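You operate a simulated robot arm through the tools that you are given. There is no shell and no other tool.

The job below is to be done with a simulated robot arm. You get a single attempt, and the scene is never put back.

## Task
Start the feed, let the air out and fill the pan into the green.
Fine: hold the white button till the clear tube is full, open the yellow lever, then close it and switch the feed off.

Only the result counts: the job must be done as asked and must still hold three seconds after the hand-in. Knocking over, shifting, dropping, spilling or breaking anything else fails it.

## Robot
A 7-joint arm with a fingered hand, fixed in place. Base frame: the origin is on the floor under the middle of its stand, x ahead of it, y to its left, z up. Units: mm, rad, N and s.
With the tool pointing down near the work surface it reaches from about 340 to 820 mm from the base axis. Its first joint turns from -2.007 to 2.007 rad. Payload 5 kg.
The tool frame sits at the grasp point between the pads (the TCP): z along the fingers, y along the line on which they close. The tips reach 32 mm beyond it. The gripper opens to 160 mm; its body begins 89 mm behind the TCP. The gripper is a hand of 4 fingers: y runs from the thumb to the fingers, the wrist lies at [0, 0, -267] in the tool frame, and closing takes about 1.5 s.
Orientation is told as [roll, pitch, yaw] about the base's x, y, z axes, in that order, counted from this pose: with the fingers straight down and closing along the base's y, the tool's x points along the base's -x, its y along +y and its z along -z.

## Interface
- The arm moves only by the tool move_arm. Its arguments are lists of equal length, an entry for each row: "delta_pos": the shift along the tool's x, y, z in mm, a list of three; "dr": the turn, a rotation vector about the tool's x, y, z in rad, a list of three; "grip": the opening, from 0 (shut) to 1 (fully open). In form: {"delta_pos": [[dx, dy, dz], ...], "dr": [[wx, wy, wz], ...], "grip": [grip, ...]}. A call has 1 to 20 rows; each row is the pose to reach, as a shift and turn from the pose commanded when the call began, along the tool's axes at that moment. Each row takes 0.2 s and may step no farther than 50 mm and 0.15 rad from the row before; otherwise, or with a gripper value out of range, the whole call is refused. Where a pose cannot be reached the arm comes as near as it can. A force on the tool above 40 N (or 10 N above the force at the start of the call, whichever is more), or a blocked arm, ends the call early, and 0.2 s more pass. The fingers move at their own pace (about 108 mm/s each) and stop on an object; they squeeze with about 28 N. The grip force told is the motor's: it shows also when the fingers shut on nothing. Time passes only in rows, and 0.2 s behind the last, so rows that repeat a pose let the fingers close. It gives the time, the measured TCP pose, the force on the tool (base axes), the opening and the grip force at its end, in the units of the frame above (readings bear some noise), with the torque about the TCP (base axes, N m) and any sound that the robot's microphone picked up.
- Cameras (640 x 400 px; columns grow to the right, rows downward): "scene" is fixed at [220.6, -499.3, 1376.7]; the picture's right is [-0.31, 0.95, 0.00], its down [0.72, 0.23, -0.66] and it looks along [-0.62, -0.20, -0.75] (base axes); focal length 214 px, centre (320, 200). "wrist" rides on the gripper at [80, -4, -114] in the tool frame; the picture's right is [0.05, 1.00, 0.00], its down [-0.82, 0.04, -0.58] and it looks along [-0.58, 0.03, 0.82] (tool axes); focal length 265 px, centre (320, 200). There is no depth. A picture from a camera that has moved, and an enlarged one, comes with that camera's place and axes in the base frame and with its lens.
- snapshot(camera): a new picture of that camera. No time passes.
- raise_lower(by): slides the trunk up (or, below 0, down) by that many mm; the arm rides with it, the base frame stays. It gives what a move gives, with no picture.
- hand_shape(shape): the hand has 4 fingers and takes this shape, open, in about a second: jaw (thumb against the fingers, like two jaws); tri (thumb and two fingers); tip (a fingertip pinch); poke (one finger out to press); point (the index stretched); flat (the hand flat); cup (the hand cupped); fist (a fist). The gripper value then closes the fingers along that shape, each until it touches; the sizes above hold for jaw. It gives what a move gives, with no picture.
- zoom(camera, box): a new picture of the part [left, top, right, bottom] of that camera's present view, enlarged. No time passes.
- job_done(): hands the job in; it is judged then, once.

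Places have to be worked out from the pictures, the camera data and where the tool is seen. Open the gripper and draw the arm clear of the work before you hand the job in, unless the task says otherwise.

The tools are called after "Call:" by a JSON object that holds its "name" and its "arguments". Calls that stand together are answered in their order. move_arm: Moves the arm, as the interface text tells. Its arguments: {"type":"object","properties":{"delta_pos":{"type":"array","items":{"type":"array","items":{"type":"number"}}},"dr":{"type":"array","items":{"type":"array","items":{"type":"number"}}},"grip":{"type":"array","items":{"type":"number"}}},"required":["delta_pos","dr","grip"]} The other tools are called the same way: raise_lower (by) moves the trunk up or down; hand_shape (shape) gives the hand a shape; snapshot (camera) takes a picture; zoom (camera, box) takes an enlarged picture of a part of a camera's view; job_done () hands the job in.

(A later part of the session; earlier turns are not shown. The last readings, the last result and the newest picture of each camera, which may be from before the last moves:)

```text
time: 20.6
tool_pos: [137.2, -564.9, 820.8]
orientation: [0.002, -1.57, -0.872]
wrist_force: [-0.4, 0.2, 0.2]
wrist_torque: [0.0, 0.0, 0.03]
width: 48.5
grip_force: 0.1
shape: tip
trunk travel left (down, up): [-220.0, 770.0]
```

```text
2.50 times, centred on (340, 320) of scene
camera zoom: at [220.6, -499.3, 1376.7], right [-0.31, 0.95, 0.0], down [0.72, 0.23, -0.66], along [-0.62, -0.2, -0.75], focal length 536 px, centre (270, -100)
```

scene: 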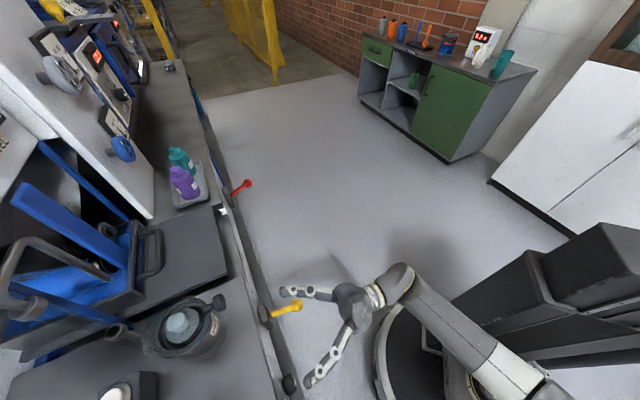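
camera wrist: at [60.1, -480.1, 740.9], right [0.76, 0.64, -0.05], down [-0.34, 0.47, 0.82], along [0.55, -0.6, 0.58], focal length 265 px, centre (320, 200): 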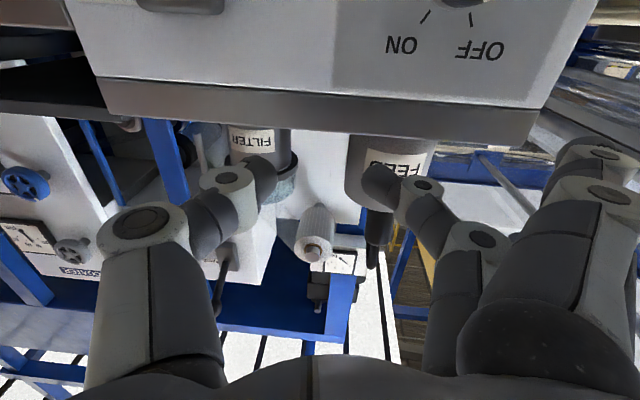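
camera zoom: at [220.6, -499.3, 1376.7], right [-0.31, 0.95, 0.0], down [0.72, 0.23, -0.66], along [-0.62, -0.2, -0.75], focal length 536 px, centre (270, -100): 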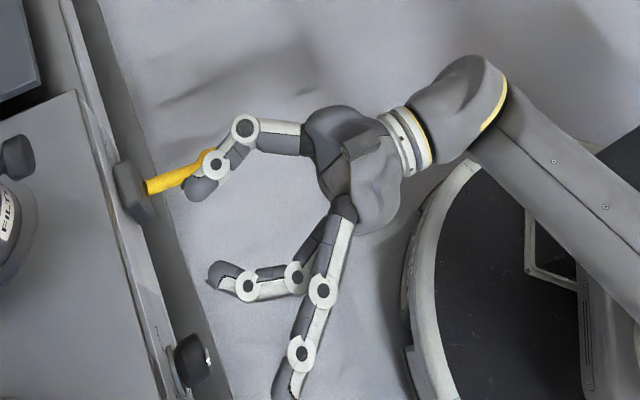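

Tip shape closes thumb against one finger with the others held clear – good for the 40 mm knob. I shift 78 mm toward the knob (along +y) with opening ~75 mm, then lower the trunk 109 mm to knob height and look.

Call:
{"name": "move_arm", "arguments": {"delta_pos": [[0, 40, 0], [0, 78, 0], [0, 78, 0]], "dr": [[0, 0, 0], [0, 0, 0], [0, 0, 0]], "grip": [0.5, 0.5, 0.5]}}

Call:
{"name": "raise_lower", "arguments": {"by": -109}}

Call:
{"name": "snapshot", "arguments": {"camera": "wrist"}}

Call:
{"name": "zoom", "arguments": {"camera": "scene", "box": [240, 240, 440, 400]}}

```text
time: 21.4
tool_pos: [197.7, -515.4, 821.6]
orientation: [0.691, -1.572, -1.561]
wrist_force: [-0.7, 0.3, 0.1]
wrist_torque: [0.0, -0.02, 0.02]
width: 79.4
grip_force: 0.1
shape: tip
trunk travel left (down, up): [-220.0, 770.0]
```

```text
time: 22.8
tool_pos: [197.7, -516.0, 715.2]
orientation: [-0.014, -1.571, -0.855]
wrist_force: [0.3, -0.4, 0.4]
wrist_torque: [-0.01, -0.02, -0.01]
width: 79.2
grip_force: 0.0
shape: tip
trunk travel left (down, up): [-111.0, 879.0]
```

```text
taken
camera wrist: at [121.1, -431.0, 634.1], right [0.76, 0.64, -0.05], down [-0.34, 0.47, 0.82], along [0.55, -0.6, 0.58], focal length 265 px, centre (320, 200)
```

wrist: 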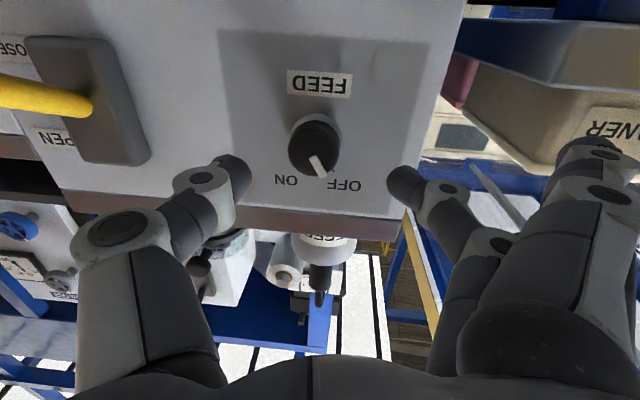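

```text
2.50 times, centred on (340, 320) of scene
camera zoom: at [220.6, -499.3, 1376.7], right [-0.31, 0.95, 0.0], down [0.72, 0.23, -0.66], along [-0.62, -0.2, -0.75], focal length 536 px, centre (270, -100)
```

zoom: 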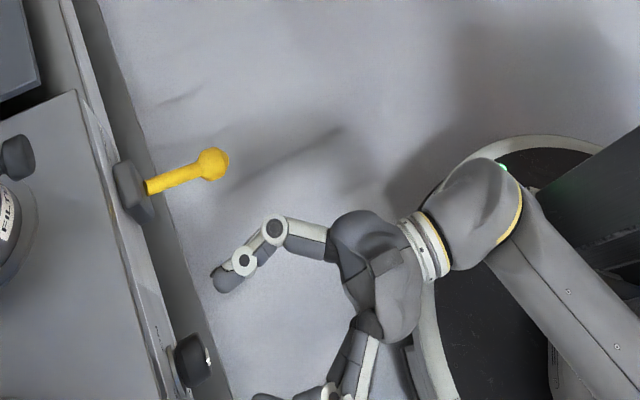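

The knob lies almost straight ahead of the pinch. I zoom to measure its centre precisely.

Call:
{"name": "zoom", "arguments": {"camera": "wrist", "box": [240, 80, 400, 200]}}

```text
3.33 times, centred on (320, 140) of wrist
camera zoom: at [121.1, -431.0, 634.1], right [0.76, 0.64, -0.05], down [-0.34, 0.47, 0.82], along [0.55, -0.6, 0.58], focal length 885 px, centre (320, 400)
```

zoom: 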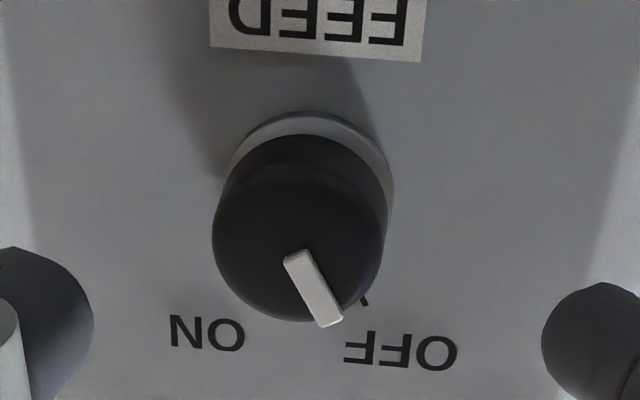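

Knob axis is at about u=-184.5, z=718 with a ~39 mm cap. Before approaching I check how far the stretched-out fingers reach to the right, close to the neighbouring station.

Call:
{"name": "zoom", "arguments": {"camera": "wrist", "box": [400, 0, 640, 260]}}

Call:
{"name": "zoom", "arguments": {"camera": "scene", "box": [260, 320, 420, 400]}}

```text
1.54 times, centred on (520, 130) of wrist
camera zoom: at [121.1, -431.0, 634.1], right [0.76, 0.64, -0.05], down [-0.34, 0.47, 0.82], along [0.55, -0.6, 0.58], focal length 408 px, centre (12, 308)
```

zoom: 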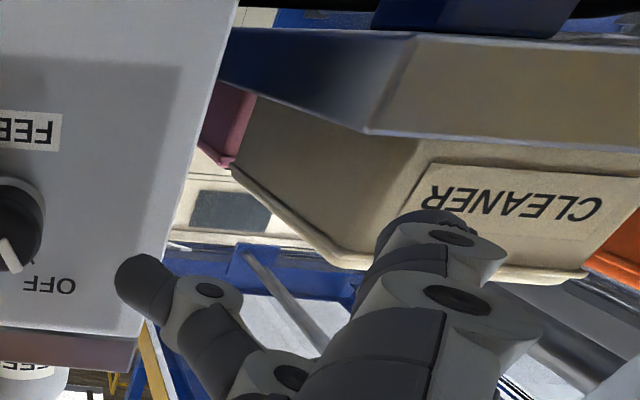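

```text
4.00 times, centred on (340, 360) of scene
camera zoom: at [220.6, -499.3, 1376.7], right [-0.31, 0.95, 0.0], down [0.72, 0.23, -0.66], along [-0.62, -0.2, -0.75], focal length 858 px, centre (240, -440)
```

zoom: 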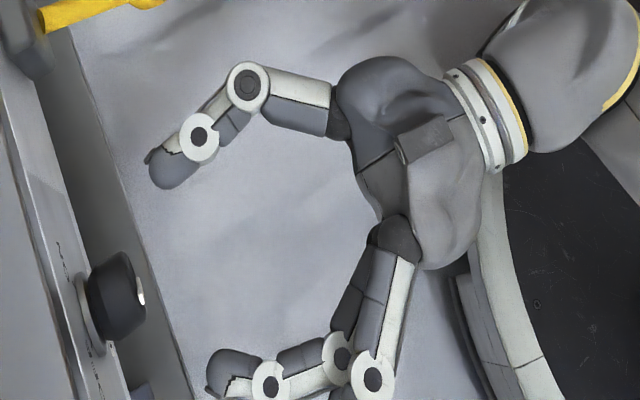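

The stretched fingers would come close to the bottle tray at the right if I turned through horizontal, so I'll do the turn with them pointing downward: first rotate the hand about its axis by about -1.8 rad here in free space, centring on the knob axis.

Call:
{"name": "move_arm", "arguments": {"delta_pos": [[-1, -1, 0], [-2, -2, 0], [-3, -3, 0], [-3, -3, 0], [-3, -3, 0], [-3, -3, 0], [-3, -3, 0], [-3, -3, 0], [-3, -3, 0], [-3, -3, 0], [-3, -3, 0], [-3, -3, 0], [-3, -3, 0], [-3, -3, 0]], "dr": [[0, 0, -0.14], [0, 0, -0.28], [0, 0, -0.42], [0, 0, -0.56], [0, 0, -0.7], [0, 0, -0.84], [0, 0, -0.98], [0, 0, -1.12], [0, 0, -1.26], [0, 0, -1.4], [0, 0, -1.54], [0, 0, -1.68], [0, 0, -1.8], [0, 0, -1.8]], "grip": [0.5, 0.5, 0.5, 0.5, 0.5, 0.5, 0.5, 0.5, 0.5, 0.5, 0.5, 0.5, 0.5, 0.5]}}

Call:
{"name": "snapshot", "arguments": {"camera": "wrist"}}

Call:
{"name": "zoom", "arguments": {"camera": "scene", "box": [240, 300, 440, 400]}}

```text
time: 25.8
tool_pos: [196.7, -518.1, 717.2]
orientation: [-1.569, 0.231, 0.703]
wrist_force: [0.1, -1.0, 1.0]
wrist_torque: [0.01, 0.02, 0.0]
width: 79.5
grip_force: 0.0
shape: tip
trunk travel left (down, up): [-111.0, 879.0]
```

```text
taken
camera wrist: at [63.6, -480.7, 740.7], right [-0.21, -0.18, -0.96], down [0.23, 0.95, -0.23], along [0.95, -0.27, -0.16], focal length 265 px, centre (320, 200)
```

wrist: 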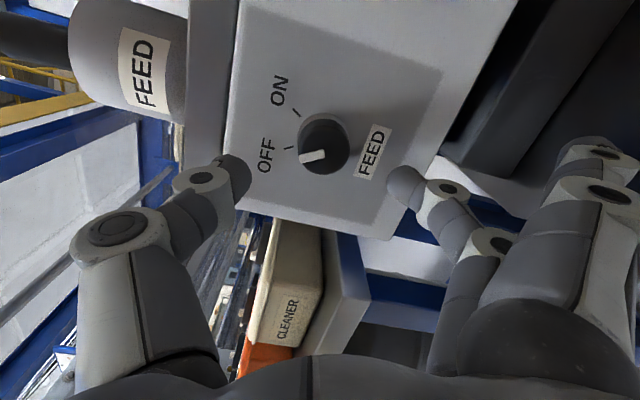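

```text
3.20 times, centred on (340, 350) of scene
camera zoom: at [220.6, -499.3, 1376.7], right [-0.31, 0.95, 0.0], down [0.72, 0.23, -0.66], along [-0.62, -0.2, -0.75], focal length 686 px, centre (256, -280)
```

zoom: 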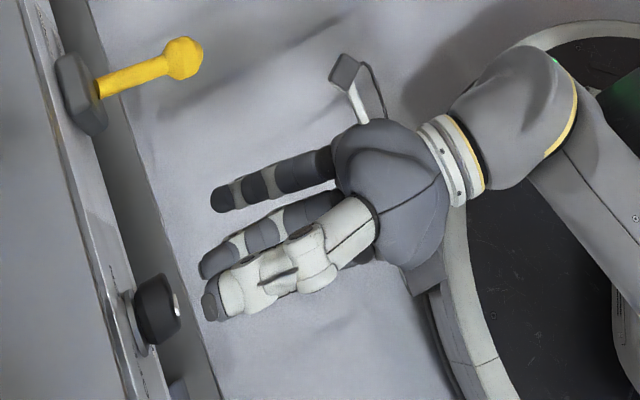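

Hand is now oriented with thumb above and pinch finger below, knob centred. I advance 48 mm along the tool axis so the tips straddle the knob.

Call:
{"name": "move_arm", "arguments": {"delta_pos": [[0, 0, 16], [0, 0, 32], [0, 0, 44], [0, 0, 48], [0, 0, 48]], "dr": [[0, 0, 0], [0, 0, 0], [0, 0, 0], [0, 0, 0], [0, 0, 0]], "grip": [0.5, 0.5, 0.5, 0.5, 0.5]}}

Call:
{"name": "snapshot", "arguments": {"camera": "wrist"}}

Call:
{"name": "zoom", "arguments": {"camera": "scene", "box": [240, 300, 440, 400]}}

```text
time: 27.0
tool_pos: [226.7, -555.1, 716.0]
orientation: [-1.57, 0.228, 0.702]
wrist_force: [0.3, -0.1, -0.2]
wrist_torque: [-0.04, 0.01, 0.03]
width: 79.2
grip_force: 0.0
shape: tip
trunk travel left (down, up): [-111.0, 879.0]
```

```text
taken
camera wrist: at [93.8, -517.3, 739.5], right [-0.21, -0.18, -0.96], down [0.23, 0.95, -0.23], along [0.95, -0.27, -0.16], focal length 265 px, centre (320, 200)
```

wrist: 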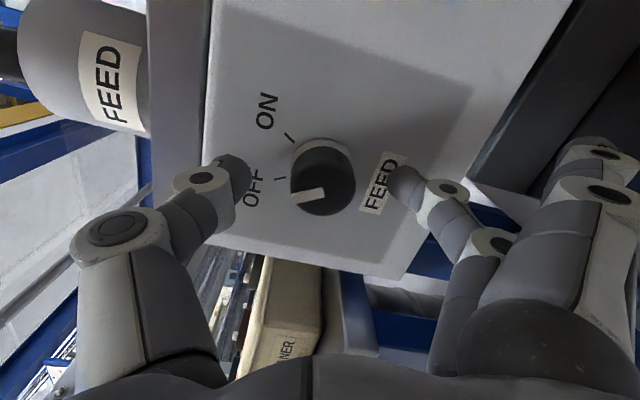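

```text
3.20 times, centred on (340, 350) of scene
camera zoom: at [220.6, -499.3, 1376.7], right [-0.31, 0.95, 0.0], down [0.72, 0.23, -0.66], along [-0.62, -0.2, -0.75], focal length 686 px, centre (256, -280)
```

zoom: 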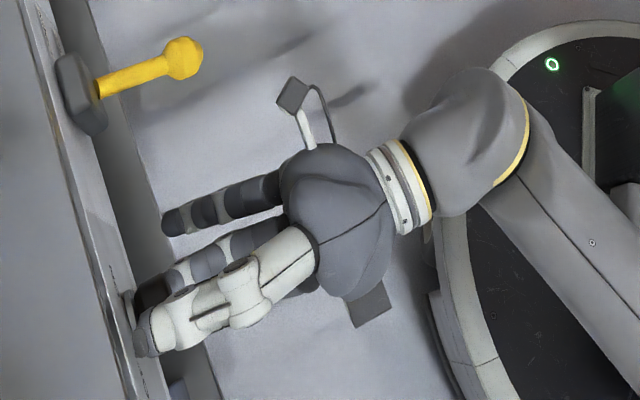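

The knob is centred between thumb tip and finger tip. I close on it and look.

Call:
{"name": "move_arm", "arguments": {"delta_pos": [[0, 0, 0], [0, 0, 0], [0, 0, 0], [0, 0, 0], [0, 0, 0]], "dr": [[0, 0, 0], [0, 0, 0], [0, 0, 0], [0, 0, 0], [0, 0, 0]], "grip": [0.3, 0.2, 0.1, 0.1, 0.1]}}

Call:
{"name": "snapshot", "arguments": {"camera": "wrist"}}

```text
time: 28.2
tool_pos: [226.9, -554.0, 716.7]
orientation: [-1.571, 0.228, 0.702]
wrist_force: [1.9, -2.7, 0.7]
wrist_torque: [0.07, -0.06, -0.01]
width: 31.2
grip_force: 27.6
shape: tip
trunk travel left (down, up): [-111.0, 879.0]
```

```text
taken
camera wrist: at [94.1, -517.4, 739.3], right [-0.21, -0.18, -0.96], down [0.23, 0.95, -0.23], along [0.95, -0.27, -0.16], focal length 265 px, centre (320, 200)
```

wrist: 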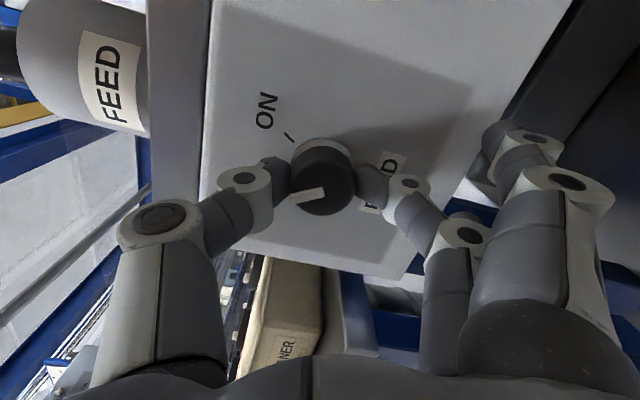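

The knob is held (width 31 mm, 27.6 N). I turn about the tool axis by +0.6 rad first and check that the pointer follows.

Call:
{"name": "move_arm", "arguments": {"delta_pos": [[0, 0, 0], [0, 0, 0], [0, 0, 0], [0, 0, 0], [0, 0, 0], [0, 0, 0], [0, 0, 0]], "dr": [[0, 0, 0.1], [0, 0, 0.2], [0, 0, 0.3], [0, 0, 0.4], [0, 0, 0.5], [0, 0, 0.6], [0, 0, 0.6]], "grip": [0.1, 0.1, 0.1, 0.1, 0.1, 0.1, 0.1]}}

Call:
{"name": "snapshot", "arguments": {"camera": "wrist"}}

```text
time: 29.8
tool_pos: [225.9, -554.9, 717.5]
orientation: [-1.567, -0.372, 0.7]
wrist_force: [-1.5, -3.7, -5.5]
wrist_torque: [0.29, 0.29, 0.01]
width: 30.7
grip_force: 28.0
shape: tip
trunk travel left (down, up): [-111.0, 879.0]
```

```text
taken
camera wrist: at [94.5, -516.9, 691.6], right [0.24, 0.21, -0.95], down [0.22, 0.94, 0.26], along [0.95, -0.27, 0.18], focal length 265 px, centre (320, 200)
```

wrist: 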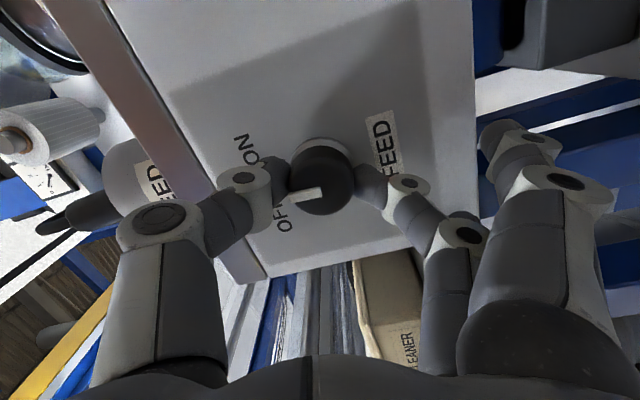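

The pointer follows the hand. I turn another 0.55 rad and compare with the ON mark.

Call:
{"name": "move_arm", "arguments": {"delta_pos": [[0, 0, 0], [0, 0, 0], [0, 0, 0], [0, 0, 0], [0, 0, 0], [0, 0, 0], [0, 0, 0]], "dr": [[0, 0, 0.1], [0, 0, 0.2], [0, 0, 0.3], [0, 0, 0.4], [0, 0, 0.5], [0, 0, 0.55], [0, 0, 0.55]], "grip": [0.1, 0.1, 0.1, 0.1, 0.1, 0.1, 0.1]}}

Call:
{"name": "snapshot", "arguments": {"camera": "wrist"}}

Call:
{"name": "zoom", "arguments": {"camera": "wrist", "box": [220, 80, 420, 230]}}

```text
time: 31.4
tool_pos: [225.5, -555.3, 714.8]
orientation: [-1.569, -0.921, 0.704]
wrist_force: [3.9, -6.2, -2.5]
wrist_torque: [-0.11, 0.58, 0.21]
width: 30.6
grip_force: 27.5
shape: tip
trunk travel left (down, up): [-111.0, 879.0]
```

```text
taken
camera wrist: at [113.6, -500.8, 655.3], right [0.58, 0.49, -0.65], down [0.03, 0.78, 0.62], along [0.81, -0.38, 0.44], focal length 265 px, centre (320, 200)
```

wrist: 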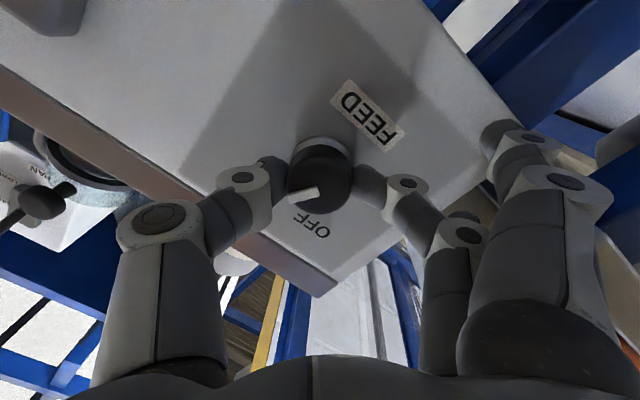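

```text
2.67 times, centred on (320, 155) of wrist
camera zoom: at [113.6, -500.8, 655.3], right [0.58, 0.49, -0.65], down [0.03, 0.78, 0.62], along [0.81, -0.38, 0.44], focal length 708 px, centre (320, 320)
```

zoom: 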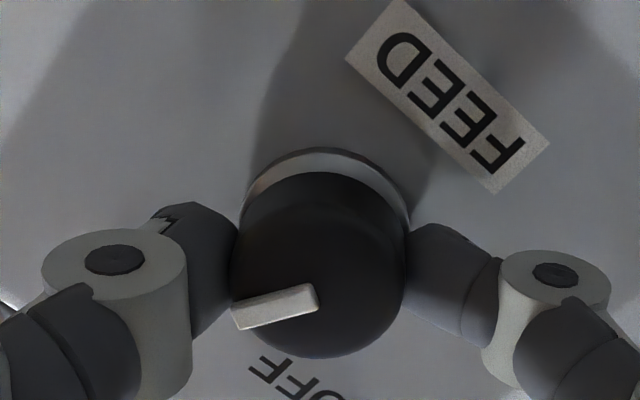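

A resisting torque of ~0.5 N·m has appeared, suggesting the knob reached its ON stop. I open the pinch, back off along the tool axis, and check the pointer.

Call:
{"name": "move_arm", "arguments": {"delta_pos": [[0, 0, 0], [0, 0, 0], [0, 0, -20], [0, 0, -45], [0, 0, -55], [0, 0, -55]], "dr": [[0, 0, 0], [0, 0, 0], [0, 0, 0], [0, 0, 0], [0, 0, 0], [0, 0, 0]], "grip": [0.5, 0.5, 0.5, 0.5, 0.5, 0.5]}}

Call:
{"name": "snapshot", "arguments": {"camera": "wrist"}}

Call:
{"name": "zoom", "arguments": {"camera": "wrist", "box": [220, 80, 420, 230]}}

Call:
{"name": "snapshot", "arguments": {"camera": "scene"}}

```text
time: 32.8
tool_pos: [189.9, -512.9, 715.8]
orientation: [-1.57, -0.921, 0.7]
wrist_force: [-1.0, -0.2, 0.8]
wrist_torque: [-0.02, 0.02, -0.01]
width: 79.1
grip_force: 0.1
shape: tip
trunk travel left (down, up): [-111.0, 879.0]
```

```text
taken
camera wrist: at [77.1, -458.8, 655.6], right [0.58, 0.49, -0.65], down [0.03, 0.78, 0.62], along [0.81, -0.38, 0.44], focal length 265 px, centre (320, 200)
```

wrist: 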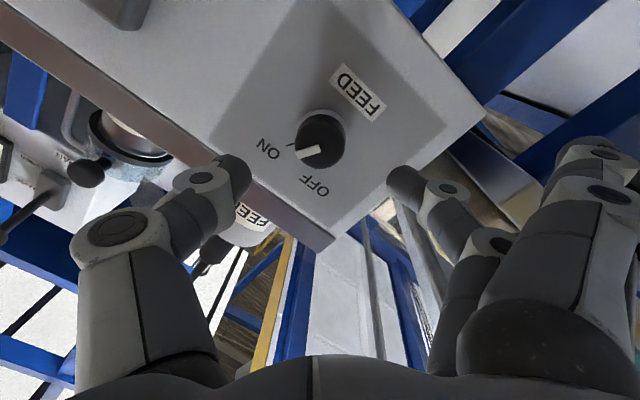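

```text
2.67 times, centred on (320, 155) of wrist
camera zoom: at [77.1, -458.8, 655.6], right [0.58, 0.49, -0.65], down [0.03, 0.78, 0.62], along [0.81, -0.38, 0.44], focal length 708 px, centre (320, 320)
```

zoom: 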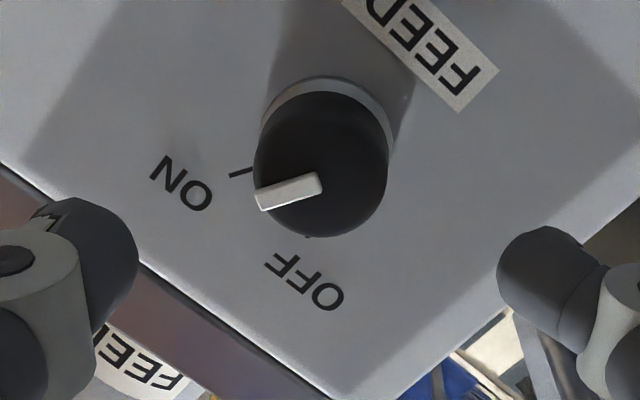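

```text
taken
```

scene: 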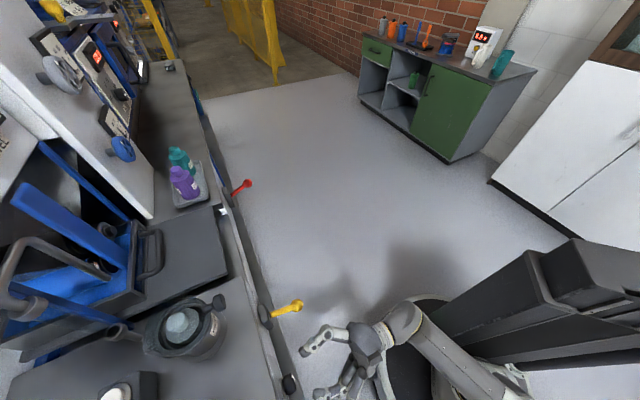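

The pointer now sits at ON. Next is the white button: I set the hand to jaw, raise the trunk 345 mm to clear the deck, then turn the hand to point down (20° leaning) in front of the machine.

Call:
{"name": "hand_shape", "arguments": {"shape": "jaw"}}

Call:
{"name": "raise_lower", "arguments": {"by": 345}}

Call:
{"name": "move_arm", "arguments": {"delta_pos": [[0, 0, 0], [0, 0, 0], [0, 0, 0], [0, 0, 0], [0, 0, 0], [0, 0, 0], [0, 0, 0], [0, 0, 0], [0, 0, 0], [0, 0, 0]], "dr": [[-0.0707, 0.1181, 0], [-0.1413, 0.2362, 0], [-0.212, 0.3543, 0], [-0.2827, 0.4724, 0], [-0.3533, 0.5906, 0], [-0.424, 0.7087, 0], [-0.4947, 0.8268, 0], [-0.5653, 0.9449, 0], [-0.636, 1.063, 0], [-0.636, 1.063, 0]], "grip": [0.5, 0.2, 0, 0, 0, 0, 0, 0, 0, 0]}}

Call:
{"name": "snapshot", "arguments": {"camera": "wrist"}}

Call:
{"name": "snapshot", "arguments": {"camera": "scene"}}

```text
time: 33.7
tool_pos: [190.5, -512.8, 716.9]
orientation: [-1.569, -0.923, 0.699]
wrist_force: [-1.0, 0.3, -0.6]
wrist_torque: [-0.02, -0.01, 0.01]
width: 160.0
grip_force: 0.1
shape: jaw
trunk travel left (down, up): [-111.0, 879.0]
```

```text
time: 37.1
tool_pos: [189.1, -513.3, 1060.9]
orientation: [-1.568, -0.922, 0.699]
wrist_force: [-0.6, -0.4, -1.2]
wrist_torque: [0.0, 0.02, 0.0]
width: 160.2
grip_force: 0.1
shape: jaw
trunk travel left (down, up): [-456.0, 534.0]
```

```text
time: 39.3
tool_pos: [190.6, -512.8, 1062.2]
orientation: [-0.271, -0.222, -0.282]
wrist_force: [0.0, 0.5, -0.6]
wrist_torque: [0.02, 0.0, 0.01]
width: 0.0
grip_force: 28.1
shape: jaw
trunk travel left (down, up): [-456.0, 534.0]
```

```text
taken
camera wrist: at [99.4, -459.3, 1153.2], right [0.28, 0.92, -0.27], down [0.7, 0.0, 0.71], along [0.66, -0.39, -0.65], focal length 265 px, centre (320, 200)
```

wrist: 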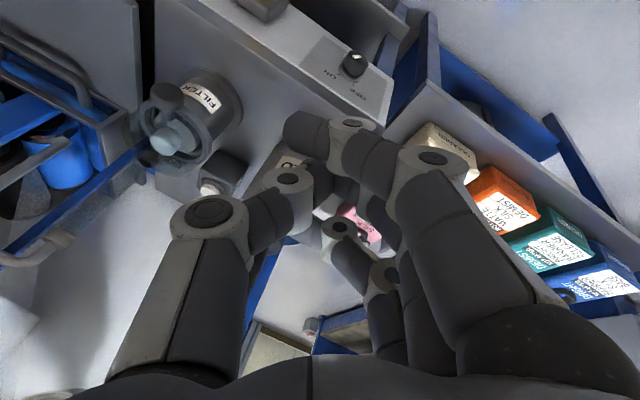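

```text
taken
```

scene: 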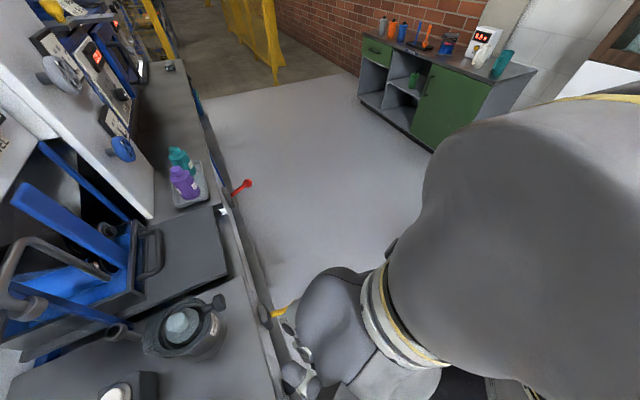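

The button is seen in the new wrist view at about (210,188). I zoom to refine its position and the clearances.

Call:
{"name": "zoom", "arguments": {"camera": "wrist", "box": [120, 60, 320, 220]}}

Call:
{"name": "zoom", "arguments": {"camera": "scene", "box": [80, 280, 240, 400]}}

```text
2.50 times, centred on (220, 140) of wrist
camera zoom: at [99.4, -459.3, 1153.2], right [0.28, 0.92, -0.27], down [0.7, 0.0, 0.71], along [0.66, -0.39, -0.65], focal length 664 px, centre (570, 350)
```

zoom: 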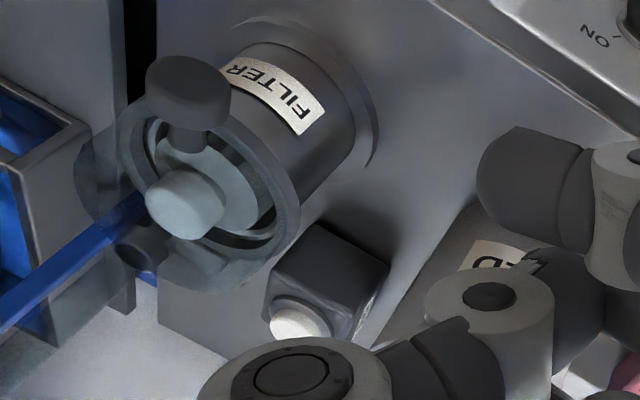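

```text
3.33 times, centred on (160, 340) of scene
camera zoom: at [220.6, -499.3, 1376.7], right [-0.31, 0.95, 0.0], down [0.72, 0.23, -0.66], along [-0.62, -0.2, -0.75], focal length 715 px, centre (853, -267)
```

zoom: 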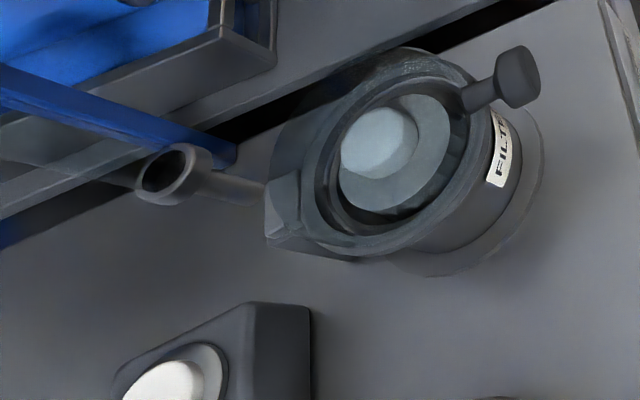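

Button refined to about (340.5,-822,885). The fully closed jaw curls its tips, so I check the "flat" and "poke" shapes for a better pressing finger here in free space.

Call:
{"name": "hand_shape", "arguments": {"shape": "flat"}}

Call:
{"name": "snapshot", "arguments": {"camera": "wrist"}}

Call:
{"name": "hand_shape", "arguments": {"shape": "poke"}}

Call:
{"name": "snapshot", "arguments": {"camera": "wrist"}}

Call:
{"name": "zoom", "arguments": {"camera": "scene", "box": [240, 240, 440, 400]}}

```text
time: 40.2
tool_pos: [190.8, -513.7, 1061.5]
orientation: [-0.27, -0.223, -0.281]
wrist_force: [-0.4, 0.8, -0.7]
wrist_torque: [0.02, 0.01, 0.02]
width: 152.1
grip_force: 0.0
shape: flat
trunk travel left (down, up): [-456.0, 534.0]
```

```text
taken
camera wrist: at [99.3, -459.1, 1153.2], right [0.28, 0.92, -0.27], down [0.7, 0.0, 0.71], along [0.66, -0.39, -0.65], focal length 265 px, centre (320, 200)
```

wrist: 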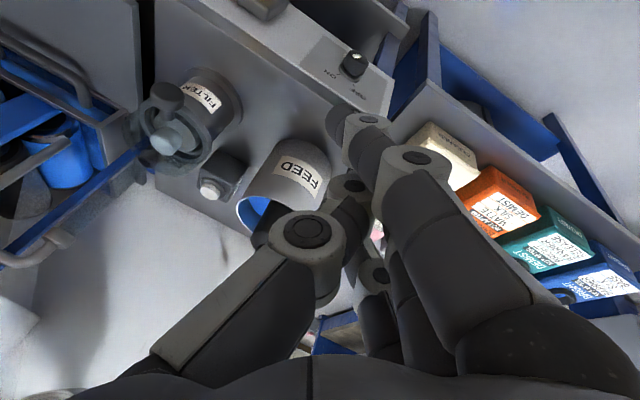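

```text
time: 41.1
tool_pos: [190.6, -514.1, 1061.9]
orientation: [-0.27, -0.221, -0.281]
wrist_force: [-0.1, -0.4, -0.1]
wrist_torque: [0.02, -0.01, 0.01]
width: 0.0
grip_force: 0.0
shape: poke
trunk travel left (down, up): [-456.0, 534.0]
```

```text
taken
camera wrist: at [99.3, -459.1, 1153.2], right [0.28, 0.92, -0.27], down [0.7, 0.0, 0.71], along [0.66, -0.39, -0.65], focal length 265 px, centre (320, 200)
```

wrist: 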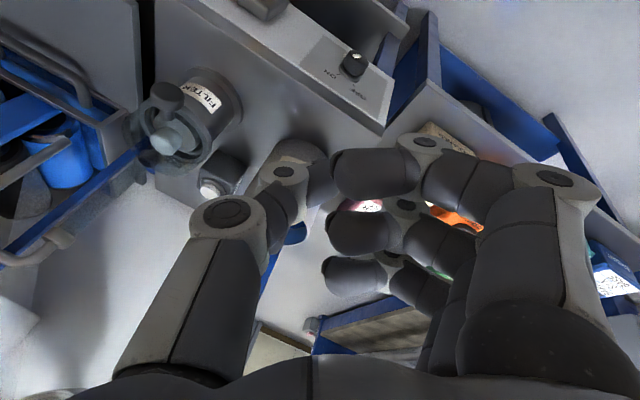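

```text
2.50 times, centred on (340, 320) of scene
camera zoom: at [220.6, -499.3, 1376.7], right [-0.31, 0.95, 0.0], down [0.72, 0.23, -0.66], along [-0.62, -0.2, -0.75], focal length 536 px, centre (270, -100)
```

zoom: 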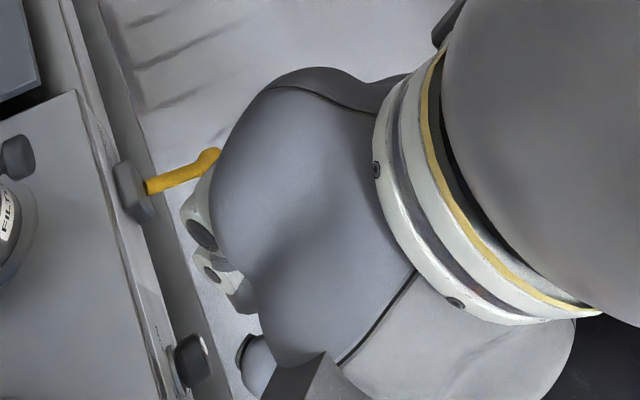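

Neither gives a clean straight finger, so I use jaw nearly closed (0.05) and zoom on the fingertips to know which one leads.

Call:
{"name": "hand_shape", "arguments": {"shape": "jaw"}}

Call:
{"name": "move_arm", "arguments": {"delta_pos": [[0, 0, 0], [0, 0, 0], [0, 0, 0], [0, 0, 0], [0, 0, 0], [0, 0, 0], [0, 0, 0]], "dr": [[0, 0, 0], [0, 0, 0], [0, 0, 0], [0, 0, 0], [0, 0, 0], [0, 0, 0], [0, 0, 0]], "grip": [0.05, 0.05, 0.05, 0.05, 0.05, 0.05, 0.05]}}

Call:
{"name": "zoom", "arguments": {"camera": "wrist", "box": [160, 80, 480, 320]}}

Call:
{"name": "hand_shape", "arguments": {"shape": "tip"}}

Call:
{"name": "move_arm", "arguments": {"delta_pos": [[0, 0, 0], [0, 0, 0], [0, 0, 0], [0, 0, 0], [0, 0, 0], [0, 0, 0], [0, 0, 0]], "dr": [[0, 0, 0], [0, 0, 0], [0, 0, 0], [0, 0, 0], [0, 0, 0], [0, 0, 0], [0, 0, 0]], "grip": [0.05, 0.05, 0.05, 0.05, 0.05, 0.05, 0.05]}}

Call:
{"name": "zoom", "arguments": {"camera": "wrist", "box": [160, 80, 480, 320]}}

```text
time: 42.0
tool_pos: [190.6, -514.9, 1062.5]
orientation: [-0.271, -0.222, -0.282]
wrist_force: [1.8, -0.2, 0.8]
wrist_torque: [-0.01, 0.03, 0.0]
width: 159.7
grip_force: 0.0
shape: jaw
trunk travel left (down, up): [-456.0, 534.0]
```

```text
time: 43.6
tool_pos: [188.9, -514.2, 1061.4]
orientation: [-0.271, -0.221, -0.281]
wrist_force: [-0.1, -0.7, 0.0]
wrist_torque: [0.0, -0.02, 0.04]
width: 8.5
grip_force: 0.0
shape: jaw
trunk travel left (down, up): [-456.0, 534.0]
```

```text
1.67 times, centred on (320, 200) of wrist
camera zoom: at [99.3, -459.1, 1153.2], right [0.28, 0.92, -0.27], down [0.7, 0.0, 0.71], along [0.66, -0.39, -0.65], focal length 442 px, centre (320, 200)
```

zoom: 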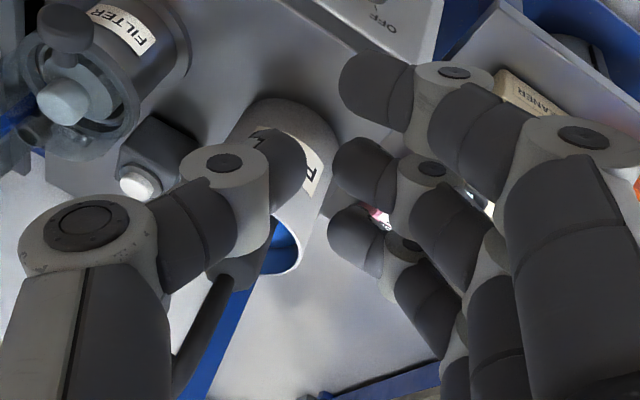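

```text
time: 44.5
tool_pos: [189.3, -513.7, 1061.4]
orientation: [-0.271, -0.223, -0.281]
wrist_force: [-0.6, 0.4, -0.6]
wrist_torque: [0.01, 0.0, 0.0]
width: 160.2
grip_force: 0.0
shape: tip
trunk travel left (down, up): [-456.0, 534.0]
```

```text
time: 46.1
tool_pos: [190.2, -514.4, 1063.0]
orientation: [-0.27, -0.221, -0.282]
wrist_force: [0.9, 0.3, -0.2]
wrist_torque: [-0.01, 0.02, 0.01]
width: 8.5
grip_force: 0.0
shape: tip
trunk travel left (down, up): [-456.0, 534.0]
```

```text
1.67 times, centred on (320, 200) of wrist
camera zoom: at [99.3, -459.1, 1153.2], right [0.28, 0.92, -0.27], down [0.7, 0.0, 0.71], along [0.66, -0.39, -0.65], focal length 442 px, centre (320, 200)
```

zoom: 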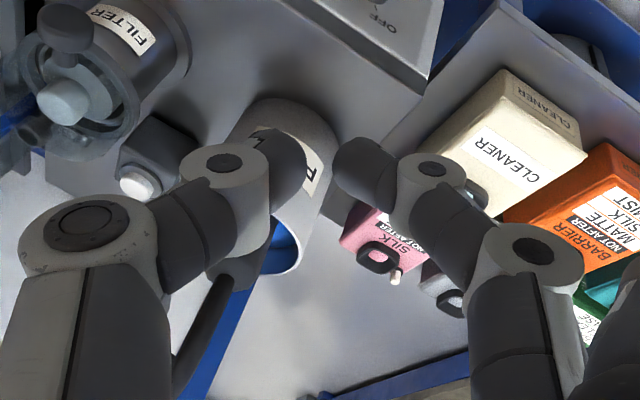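

I'll press with the jaw shape nearly closed (tips of thumb and middle finger together). I set jaw, shift 80 mm along the bench and advance halfway over the deck at tip height ~1030, well above filter and can.

Call:
{"name": "hand_shape", "arguments": {"shape": "jaw"}}

Call:
{"name": "move_arm", "arguments": {"delta_pos": [[0, 0, 0], [0, 0, 0], [0, 0, 0], [0, 0, 0], [21.6, -33.4, 4.1], [43.3, -66.8, 8.3], [6.0, -89.1, 23.3], [-31.3, -111.4, 38.3], [-68.7, -133.7, 53.3], [-106.0, -156.0, 68.4], [-106.0, -156.0, 68.4]], "dr": [[0, 0, 0], [0, 0, 0], [0, 0, 0], [0, 0, 0], [0, 0, 0], [0, 0, 0], [0, 0, 0], [0, 0, 0], [0, 0, 0], [0, 0, 0], [0, 0, 0]], "grip": [0.02, 0.02, 0.02, 0.02, 0.02, 0.02, 0.02, 0.02, 0.02, 0.02, 0.02]}}

Call:
{"name": "snapshot", "arguments": {"camera": "wrist"}}

Call:
{"name": "snapshot", "arguments": {"camera": "scene"}}

```text
time: 47.0
tool_pos: [190.9, -514.0, 1062.1]
orientation: [-0.272, -0.223, -0.279]
wrist_force: [0.2, 0.2, 0.0]
wrist_torque: [-0.01, -0.02, -0.01]
width: 160.3
grip_force: 0.0
shape: jaw
trunk travel left (down, up): [-456.0, 534.0]
```

```text
time: 49.4
tool_pos: [244.2, -699.7, 1054.0]
orientation: [-0.267, -0.225, -0.281]
wrist_force: [-0.2, -0.2, -0.9]
wrist_torque: [0.05, -0.06, 0.02]
width: 3.4
grip_force: 0.0
shape: jaw
out of reach, approached as far as the arm can: row 10, 11
trunk travel left (down, up): [-456.0, 534.0]
```

```text
taken
camera wrist: at [153.4, -646.1, 1144.6], right [0.28, 0.92, -0.27], down [0.7, 0.0, 0.71], along [0.66, -0.39, -0.65], focal length 265 px, centre (320, 200)
```

wrist: 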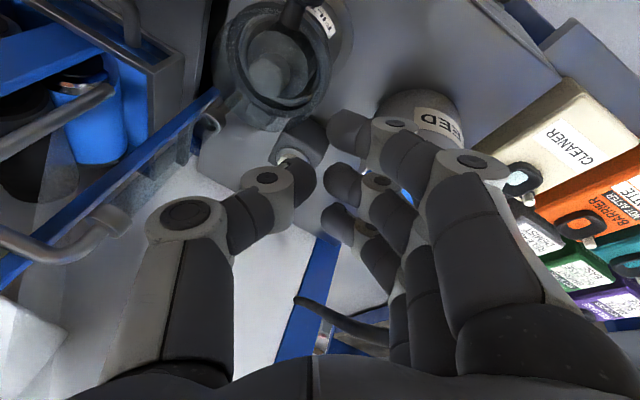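

```text
taken
```

scene: 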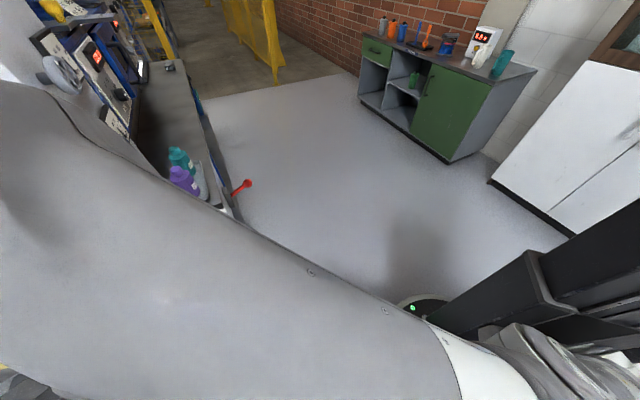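

The arm ran out of reach with the wrist too high relative to the trunk. I raise the trunk 250 mm, then lower the hand by the same amount with the arm, which stretches it better.

Call:
{"name": "raise_lower", "arguments": {"by": 250}}

Call:
{"name": "move_arm", "arguments": {"delta_pos": [[10, 11, 42.3], [20, 22, 84.5], [30, 33, 126.8], [40, 44, 169], [48.8, 57.4, 206.7], [48.8, 57.4, 206.7]], "dr": [[0, 0, 0], [0, 0, 0], [0, 0, 0], [0, 0, 0], [0, 0, 0], [0, 0, 0]], "grip": [0.02, 0.02, 0.02, 0.02, 0.02, 0.02]}}

Call:
{"name": "snapshot", "arguments": {"camera": "wrist"}}

Call:
{"name": "snapshot", "arguments": {"camera": "scene"}}

```text
time: 51.9
tool_pos: [245.2, -699.5, 1305.2]
orientation: [-0.27, -0.223, -0.281]
wrist_force: [0.2, -0.2, -0.2]
wrist_torque: [0.01, -0.02, 0.0]
width: 3.5
grip_force: 0.1
shape: jaw
trunk travel left (down, up): [-706.0, 284.0]
```

```text
time: 53.3
tool_pos: [244.9, -697.8, 1086.3]
orientation: [-0.271, -0.223, -0.283]
wrist_force: [-0.5, 0.0, 0.8]
wrist_torque: [0.01, 0.02, 0.01]
width: 3.6
grip_force: 0.1
shape: jaw
trunk travel left (down, up): [-706.0, 284.0]
```

```text
taken
camera wrist: at [153.9, -643.6, 1177.2], right [0.28, 0.92, -0.27], down [0.7, 0.0, 0.71], along [0.66, -0.39, -0.65], focal length 265 px, centre (320, 200)
```

wrist: 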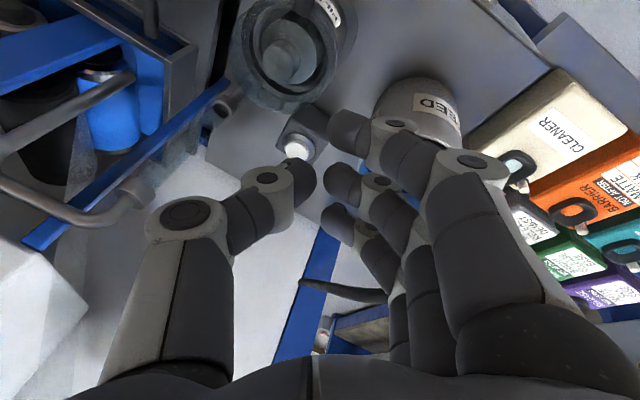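

```text
taken
```

scene: 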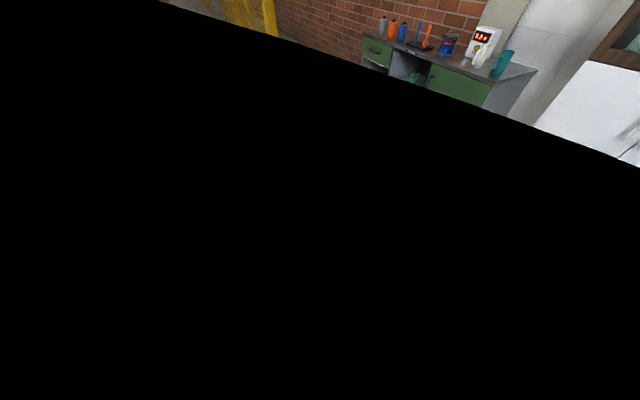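

The button, filter and tube are in the wrist view. I extend the remaining ~146 mm outward at constant height to get over the button.

Call:
{"name": "move_arm", "arguments": {"delta_pos": [[-29.2, -18.5, 12], [-58.3, -37, 24], [-87.5, -55.4, 36.1], [-116.6, -73.9, 48.1], [-116.6, -73.9, 48.1]], "dr": [[0, 0, 0], [0, 0, 0], [0, 0, 0], [0, 0, 0], [0, 0, 0]], "grip": [0.02, 0.02, 0.02, 0.02, 0.02]}}

Call:
{"name": "snapshot", "arguments": {"camera": "wrist"}}

```text
time: 54.5
tool_pos: [320.7, -793.7, 1082.1]
orientation: [-0.267, -0.222, -0.283]
wrist_force: [0.0, -0.1, -0.4]
wrist_torque: [0.06, -0.02, 0.01]
width: 3.7
grip_force: 0.0
shape: jaw
out of reach, approached as far as the arm can: row 4, 5
trunk travel left (down, up): [-706.0, 284.0]
```

```text
taken
camera wrist: at [229.3, -740.2, 1174.5], right [0.28, 0.92, -0.27], down [0.7, 0.0, 0.71], along [0.66, -0.39, -0.65], focal length 265 px, centre (320, 200)
```

wrist: 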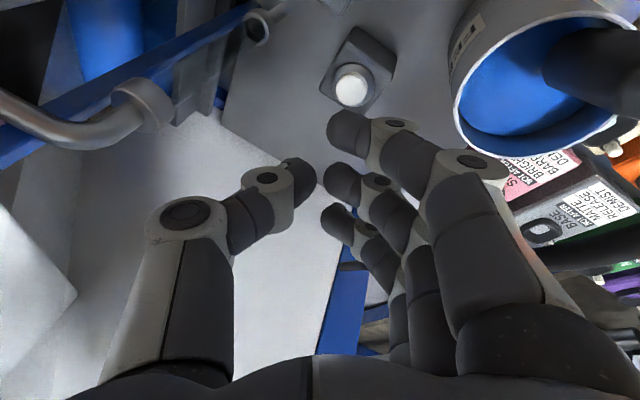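

The button is at the expected place (about (342,-822,884)), reach is short by ~24 mm at this height. I descend 120 mm first (reach grows lower), then shift the remaining bit outward.

Call:
{"name": "move_arm", "arguments": {"delta_pos": [[8.9, 10.4, 37.6], [17.7, 20.9, 75.1], [26.6, 31.3, 112.7], [5.7, 20, 120.8], [5.7, 20, 120.8]], "dr": [[0, 0, 0], [0, 0, 0], [0, 0, 0], [0, 0, 0], [0, 0, 0]], "grip": [0.02, 0.02, 0.02, 0.02, 0.02]}}

Call:
{"name": "snapshot", "arguments": {"camera": "wrist"}}

Call:
{"name": "snapshot", "arguments": {"camera": "scene"}}

```text
time: 55.7
tool_pos: [339.0, -808.4, 965.0]
orientation: [-0.27, -0.222, -0.278]
wrist_force: [0.4, 0.0, 0.7]
wrist_torque: [-0.01, 0.02, 0.0]
width: 3.5
grip_force: 0.0
shape: jaw
trunk travel left (down, up): [-706.0, 284.0]
```

```text
taken
camera wrist: at [247.4, -753.7, 1055.2], right [0.27, 0.92, -0.27], down [0.7, 0.0, 0.71], along [0.66, -0.39, -0.65], focal length 265 px, centre (320, 200)
```

wrist: 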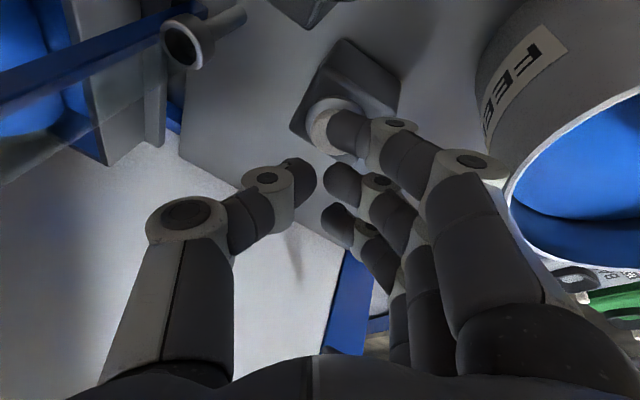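

```text
taken
```

scene: 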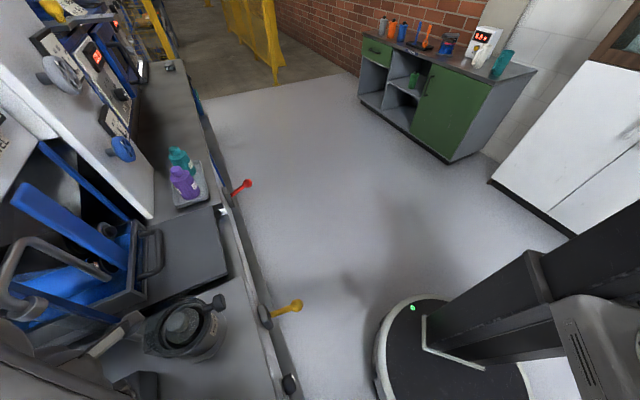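

Scene camera is free again and the fingertips sit about 50 mm above the button. I descend another 36 mm with a small sideways correction and look again.

Call:
{"name": "move_arm", "arguments": {"delta_pos": [[4, 2.8, 17.4], [8.1, 5.5, 34.9], [8.1, 5.5, 34.9]], "dr": [[0, 0, 0], [0, 0, 0], [0, 0, 0]], "grip": [0.02, 0.02, 0.02]}}

Call:
{"name": "snapshot", "arguments": {"camera": "wrist"}}

Call:
{"name": "zoom", "arguments": {"camera": "scene", "box": [0, 260, 200, 400]}}

```text
time: 56.5
tool_pos: [335.1, -813.0, 929.6]
orientation: [-0.271, -0.222, -0.282]
wrist_force: [0.4, 1.1, 1.0]
wrist_torque: [0.02, -0.02, -0.02]
width: 3.3
grip_force: 0.0
shape: jaw
trunk travel left (down, up): [-706.0, 284.0]
heard: click
```

```text
taken
camera wrist: at [244.1, -759.3, 1020.5], right [0.28, 0.92, -0.27], down [0.7, 0.0, 0.71], along [0.66, -0.39, -0.65], focal length 265 px, centre (320, 200)
```

wrist: 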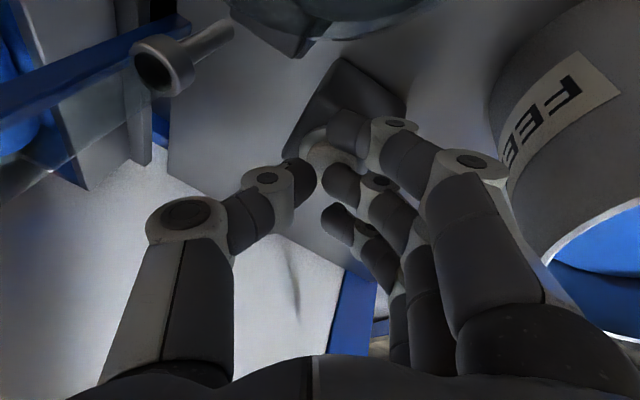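

```text
2.86 times, centred on (100, 330) of scene
camera zoom: at [220.6, -499.3, 1376.7], right [-0.31, 0.95, 0.0], down [0.72, 0.23, -0.66], along [-0.62, -0.2, -0.75], focal length 613 px, centre (949, -171)
```

zoom: 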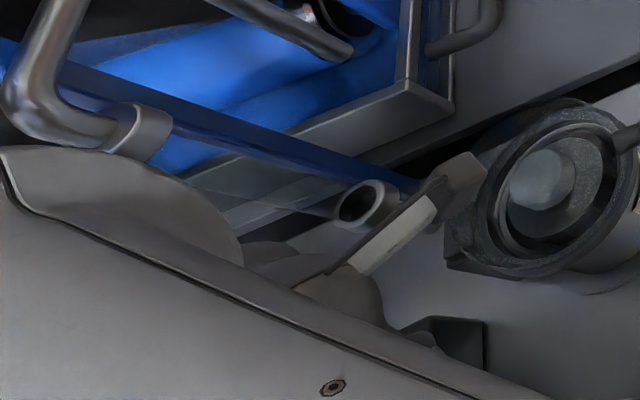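

A click was heard while force is still ~1 N, with fingertips just about at the button. I zoom on the button and tube to see whether it is pressed and liquid rises.

Call:
{"name": "zoom", "arguments": {"camera": "wrist", "box": [240, 60, 440, 220]}}

Call:
{"name": "zoom", "arguments": {"camera": "scene", "box": [20, 280, 160, 370]}}

Call:
{"name": "zoom", "arguments": {"camera": "wrist", "box": [0, 0, 240, 220]}}

```text
2.50 times, centred on (340, 140) of wrist
camera zoom: at [244.1, -759.3, 1020.5], right [0.28, 0.92, -0.27], down [0.7, 0.0, 0.71], along [0.66, -0.39, -0.65], focal length 664 px, centre (270, 350)
```

zoom: 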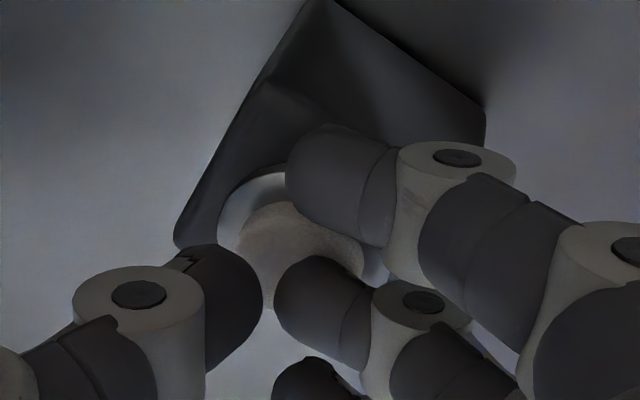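

```text
4.44 times, centred on (90, 325) of scene
camera zoom: at [220.6, -499.3, 1376.7], right [-0.31, 0.95, 0.0], down [0.72, 0.23, -0.66], along [-0.62, -0.2, -0.75], focal length 953 px, centre (1342, -356)
```

zoom: 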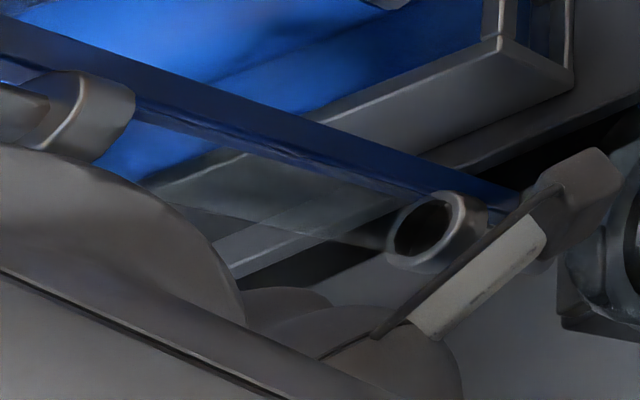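

```text
1.82 times, centred on (120, 110) of wrist
camera zoom: at [244.1, -759.3, 1020.5], right [0.28, 0.92, -0.27], down [0.7, 0.0, 0.71], along [0.66, -0.39, -0.65], focal length 483 px, centre (684, 364)
```

zoom: 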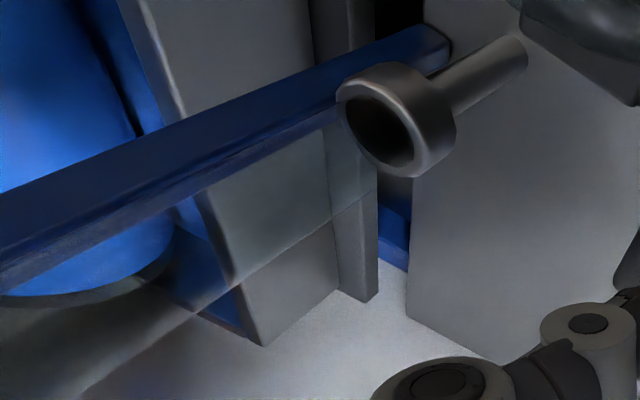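

The tube still looks empty. I hold for a moment to see whether anything starts filling.

Call:
{"name": "move_arm", "arguments": {"delta_pos": [[0, 0, 0], [0, 0, 0]], "dr": [[0, 0, 0], [0, 0, 0]], "grip": [0.02, 0.02]}}

Call:
{"name": "zoom", "arguments": {"camera": "scene", "box": [20, 280, 160, 370]}}

Call:
{"name": "zoom", "arguments": {"camera": "wrist", "box": [0, 0, 240, 220]}}

```text
time: 57.1
tool_pos: [335.2, -813.9, 930.0]
orientation: [-0.271, -0.22, -0.281]
wrist_force: [0.8, -0.3, 1.8]
wrist_torque: [0.01, -0.05, 0.0]
width: 3.4
grip_force: 0.0
shape: jaw
trunk travel left (down, up): [-706.0, 284.0]
```

```text
4.44 times, centred on (90, 325) of scene
camera zoom: at [220.6, -499.3, 1376.7], right [-0.31, 0.95, 0.0], down [0.72, 0.23, -0.66], along [-0.62, -0.2, -0.75], focal length 953 px, centre (1342, -356)
```

zoom: 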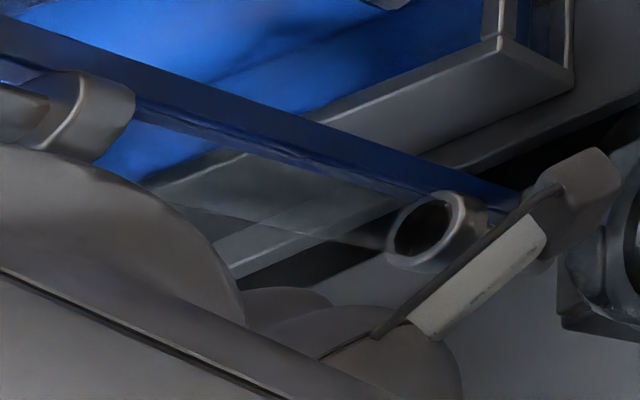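

```text
1.82 times, centred on (120, 110) of wrist
camera zoom: at [244.1, -759.2, 1020.6], right [0.28, 0.92, -0.27], down [0.7, 0.0, 0.71], along [0.66, -0.39, -0.65], focal length 483 px, centre (684, 364)
```

zoom: 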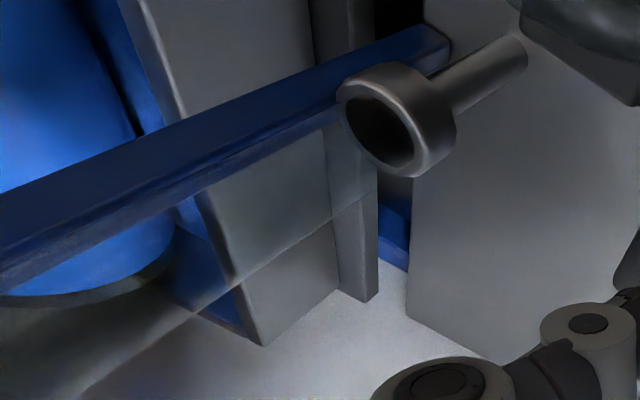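

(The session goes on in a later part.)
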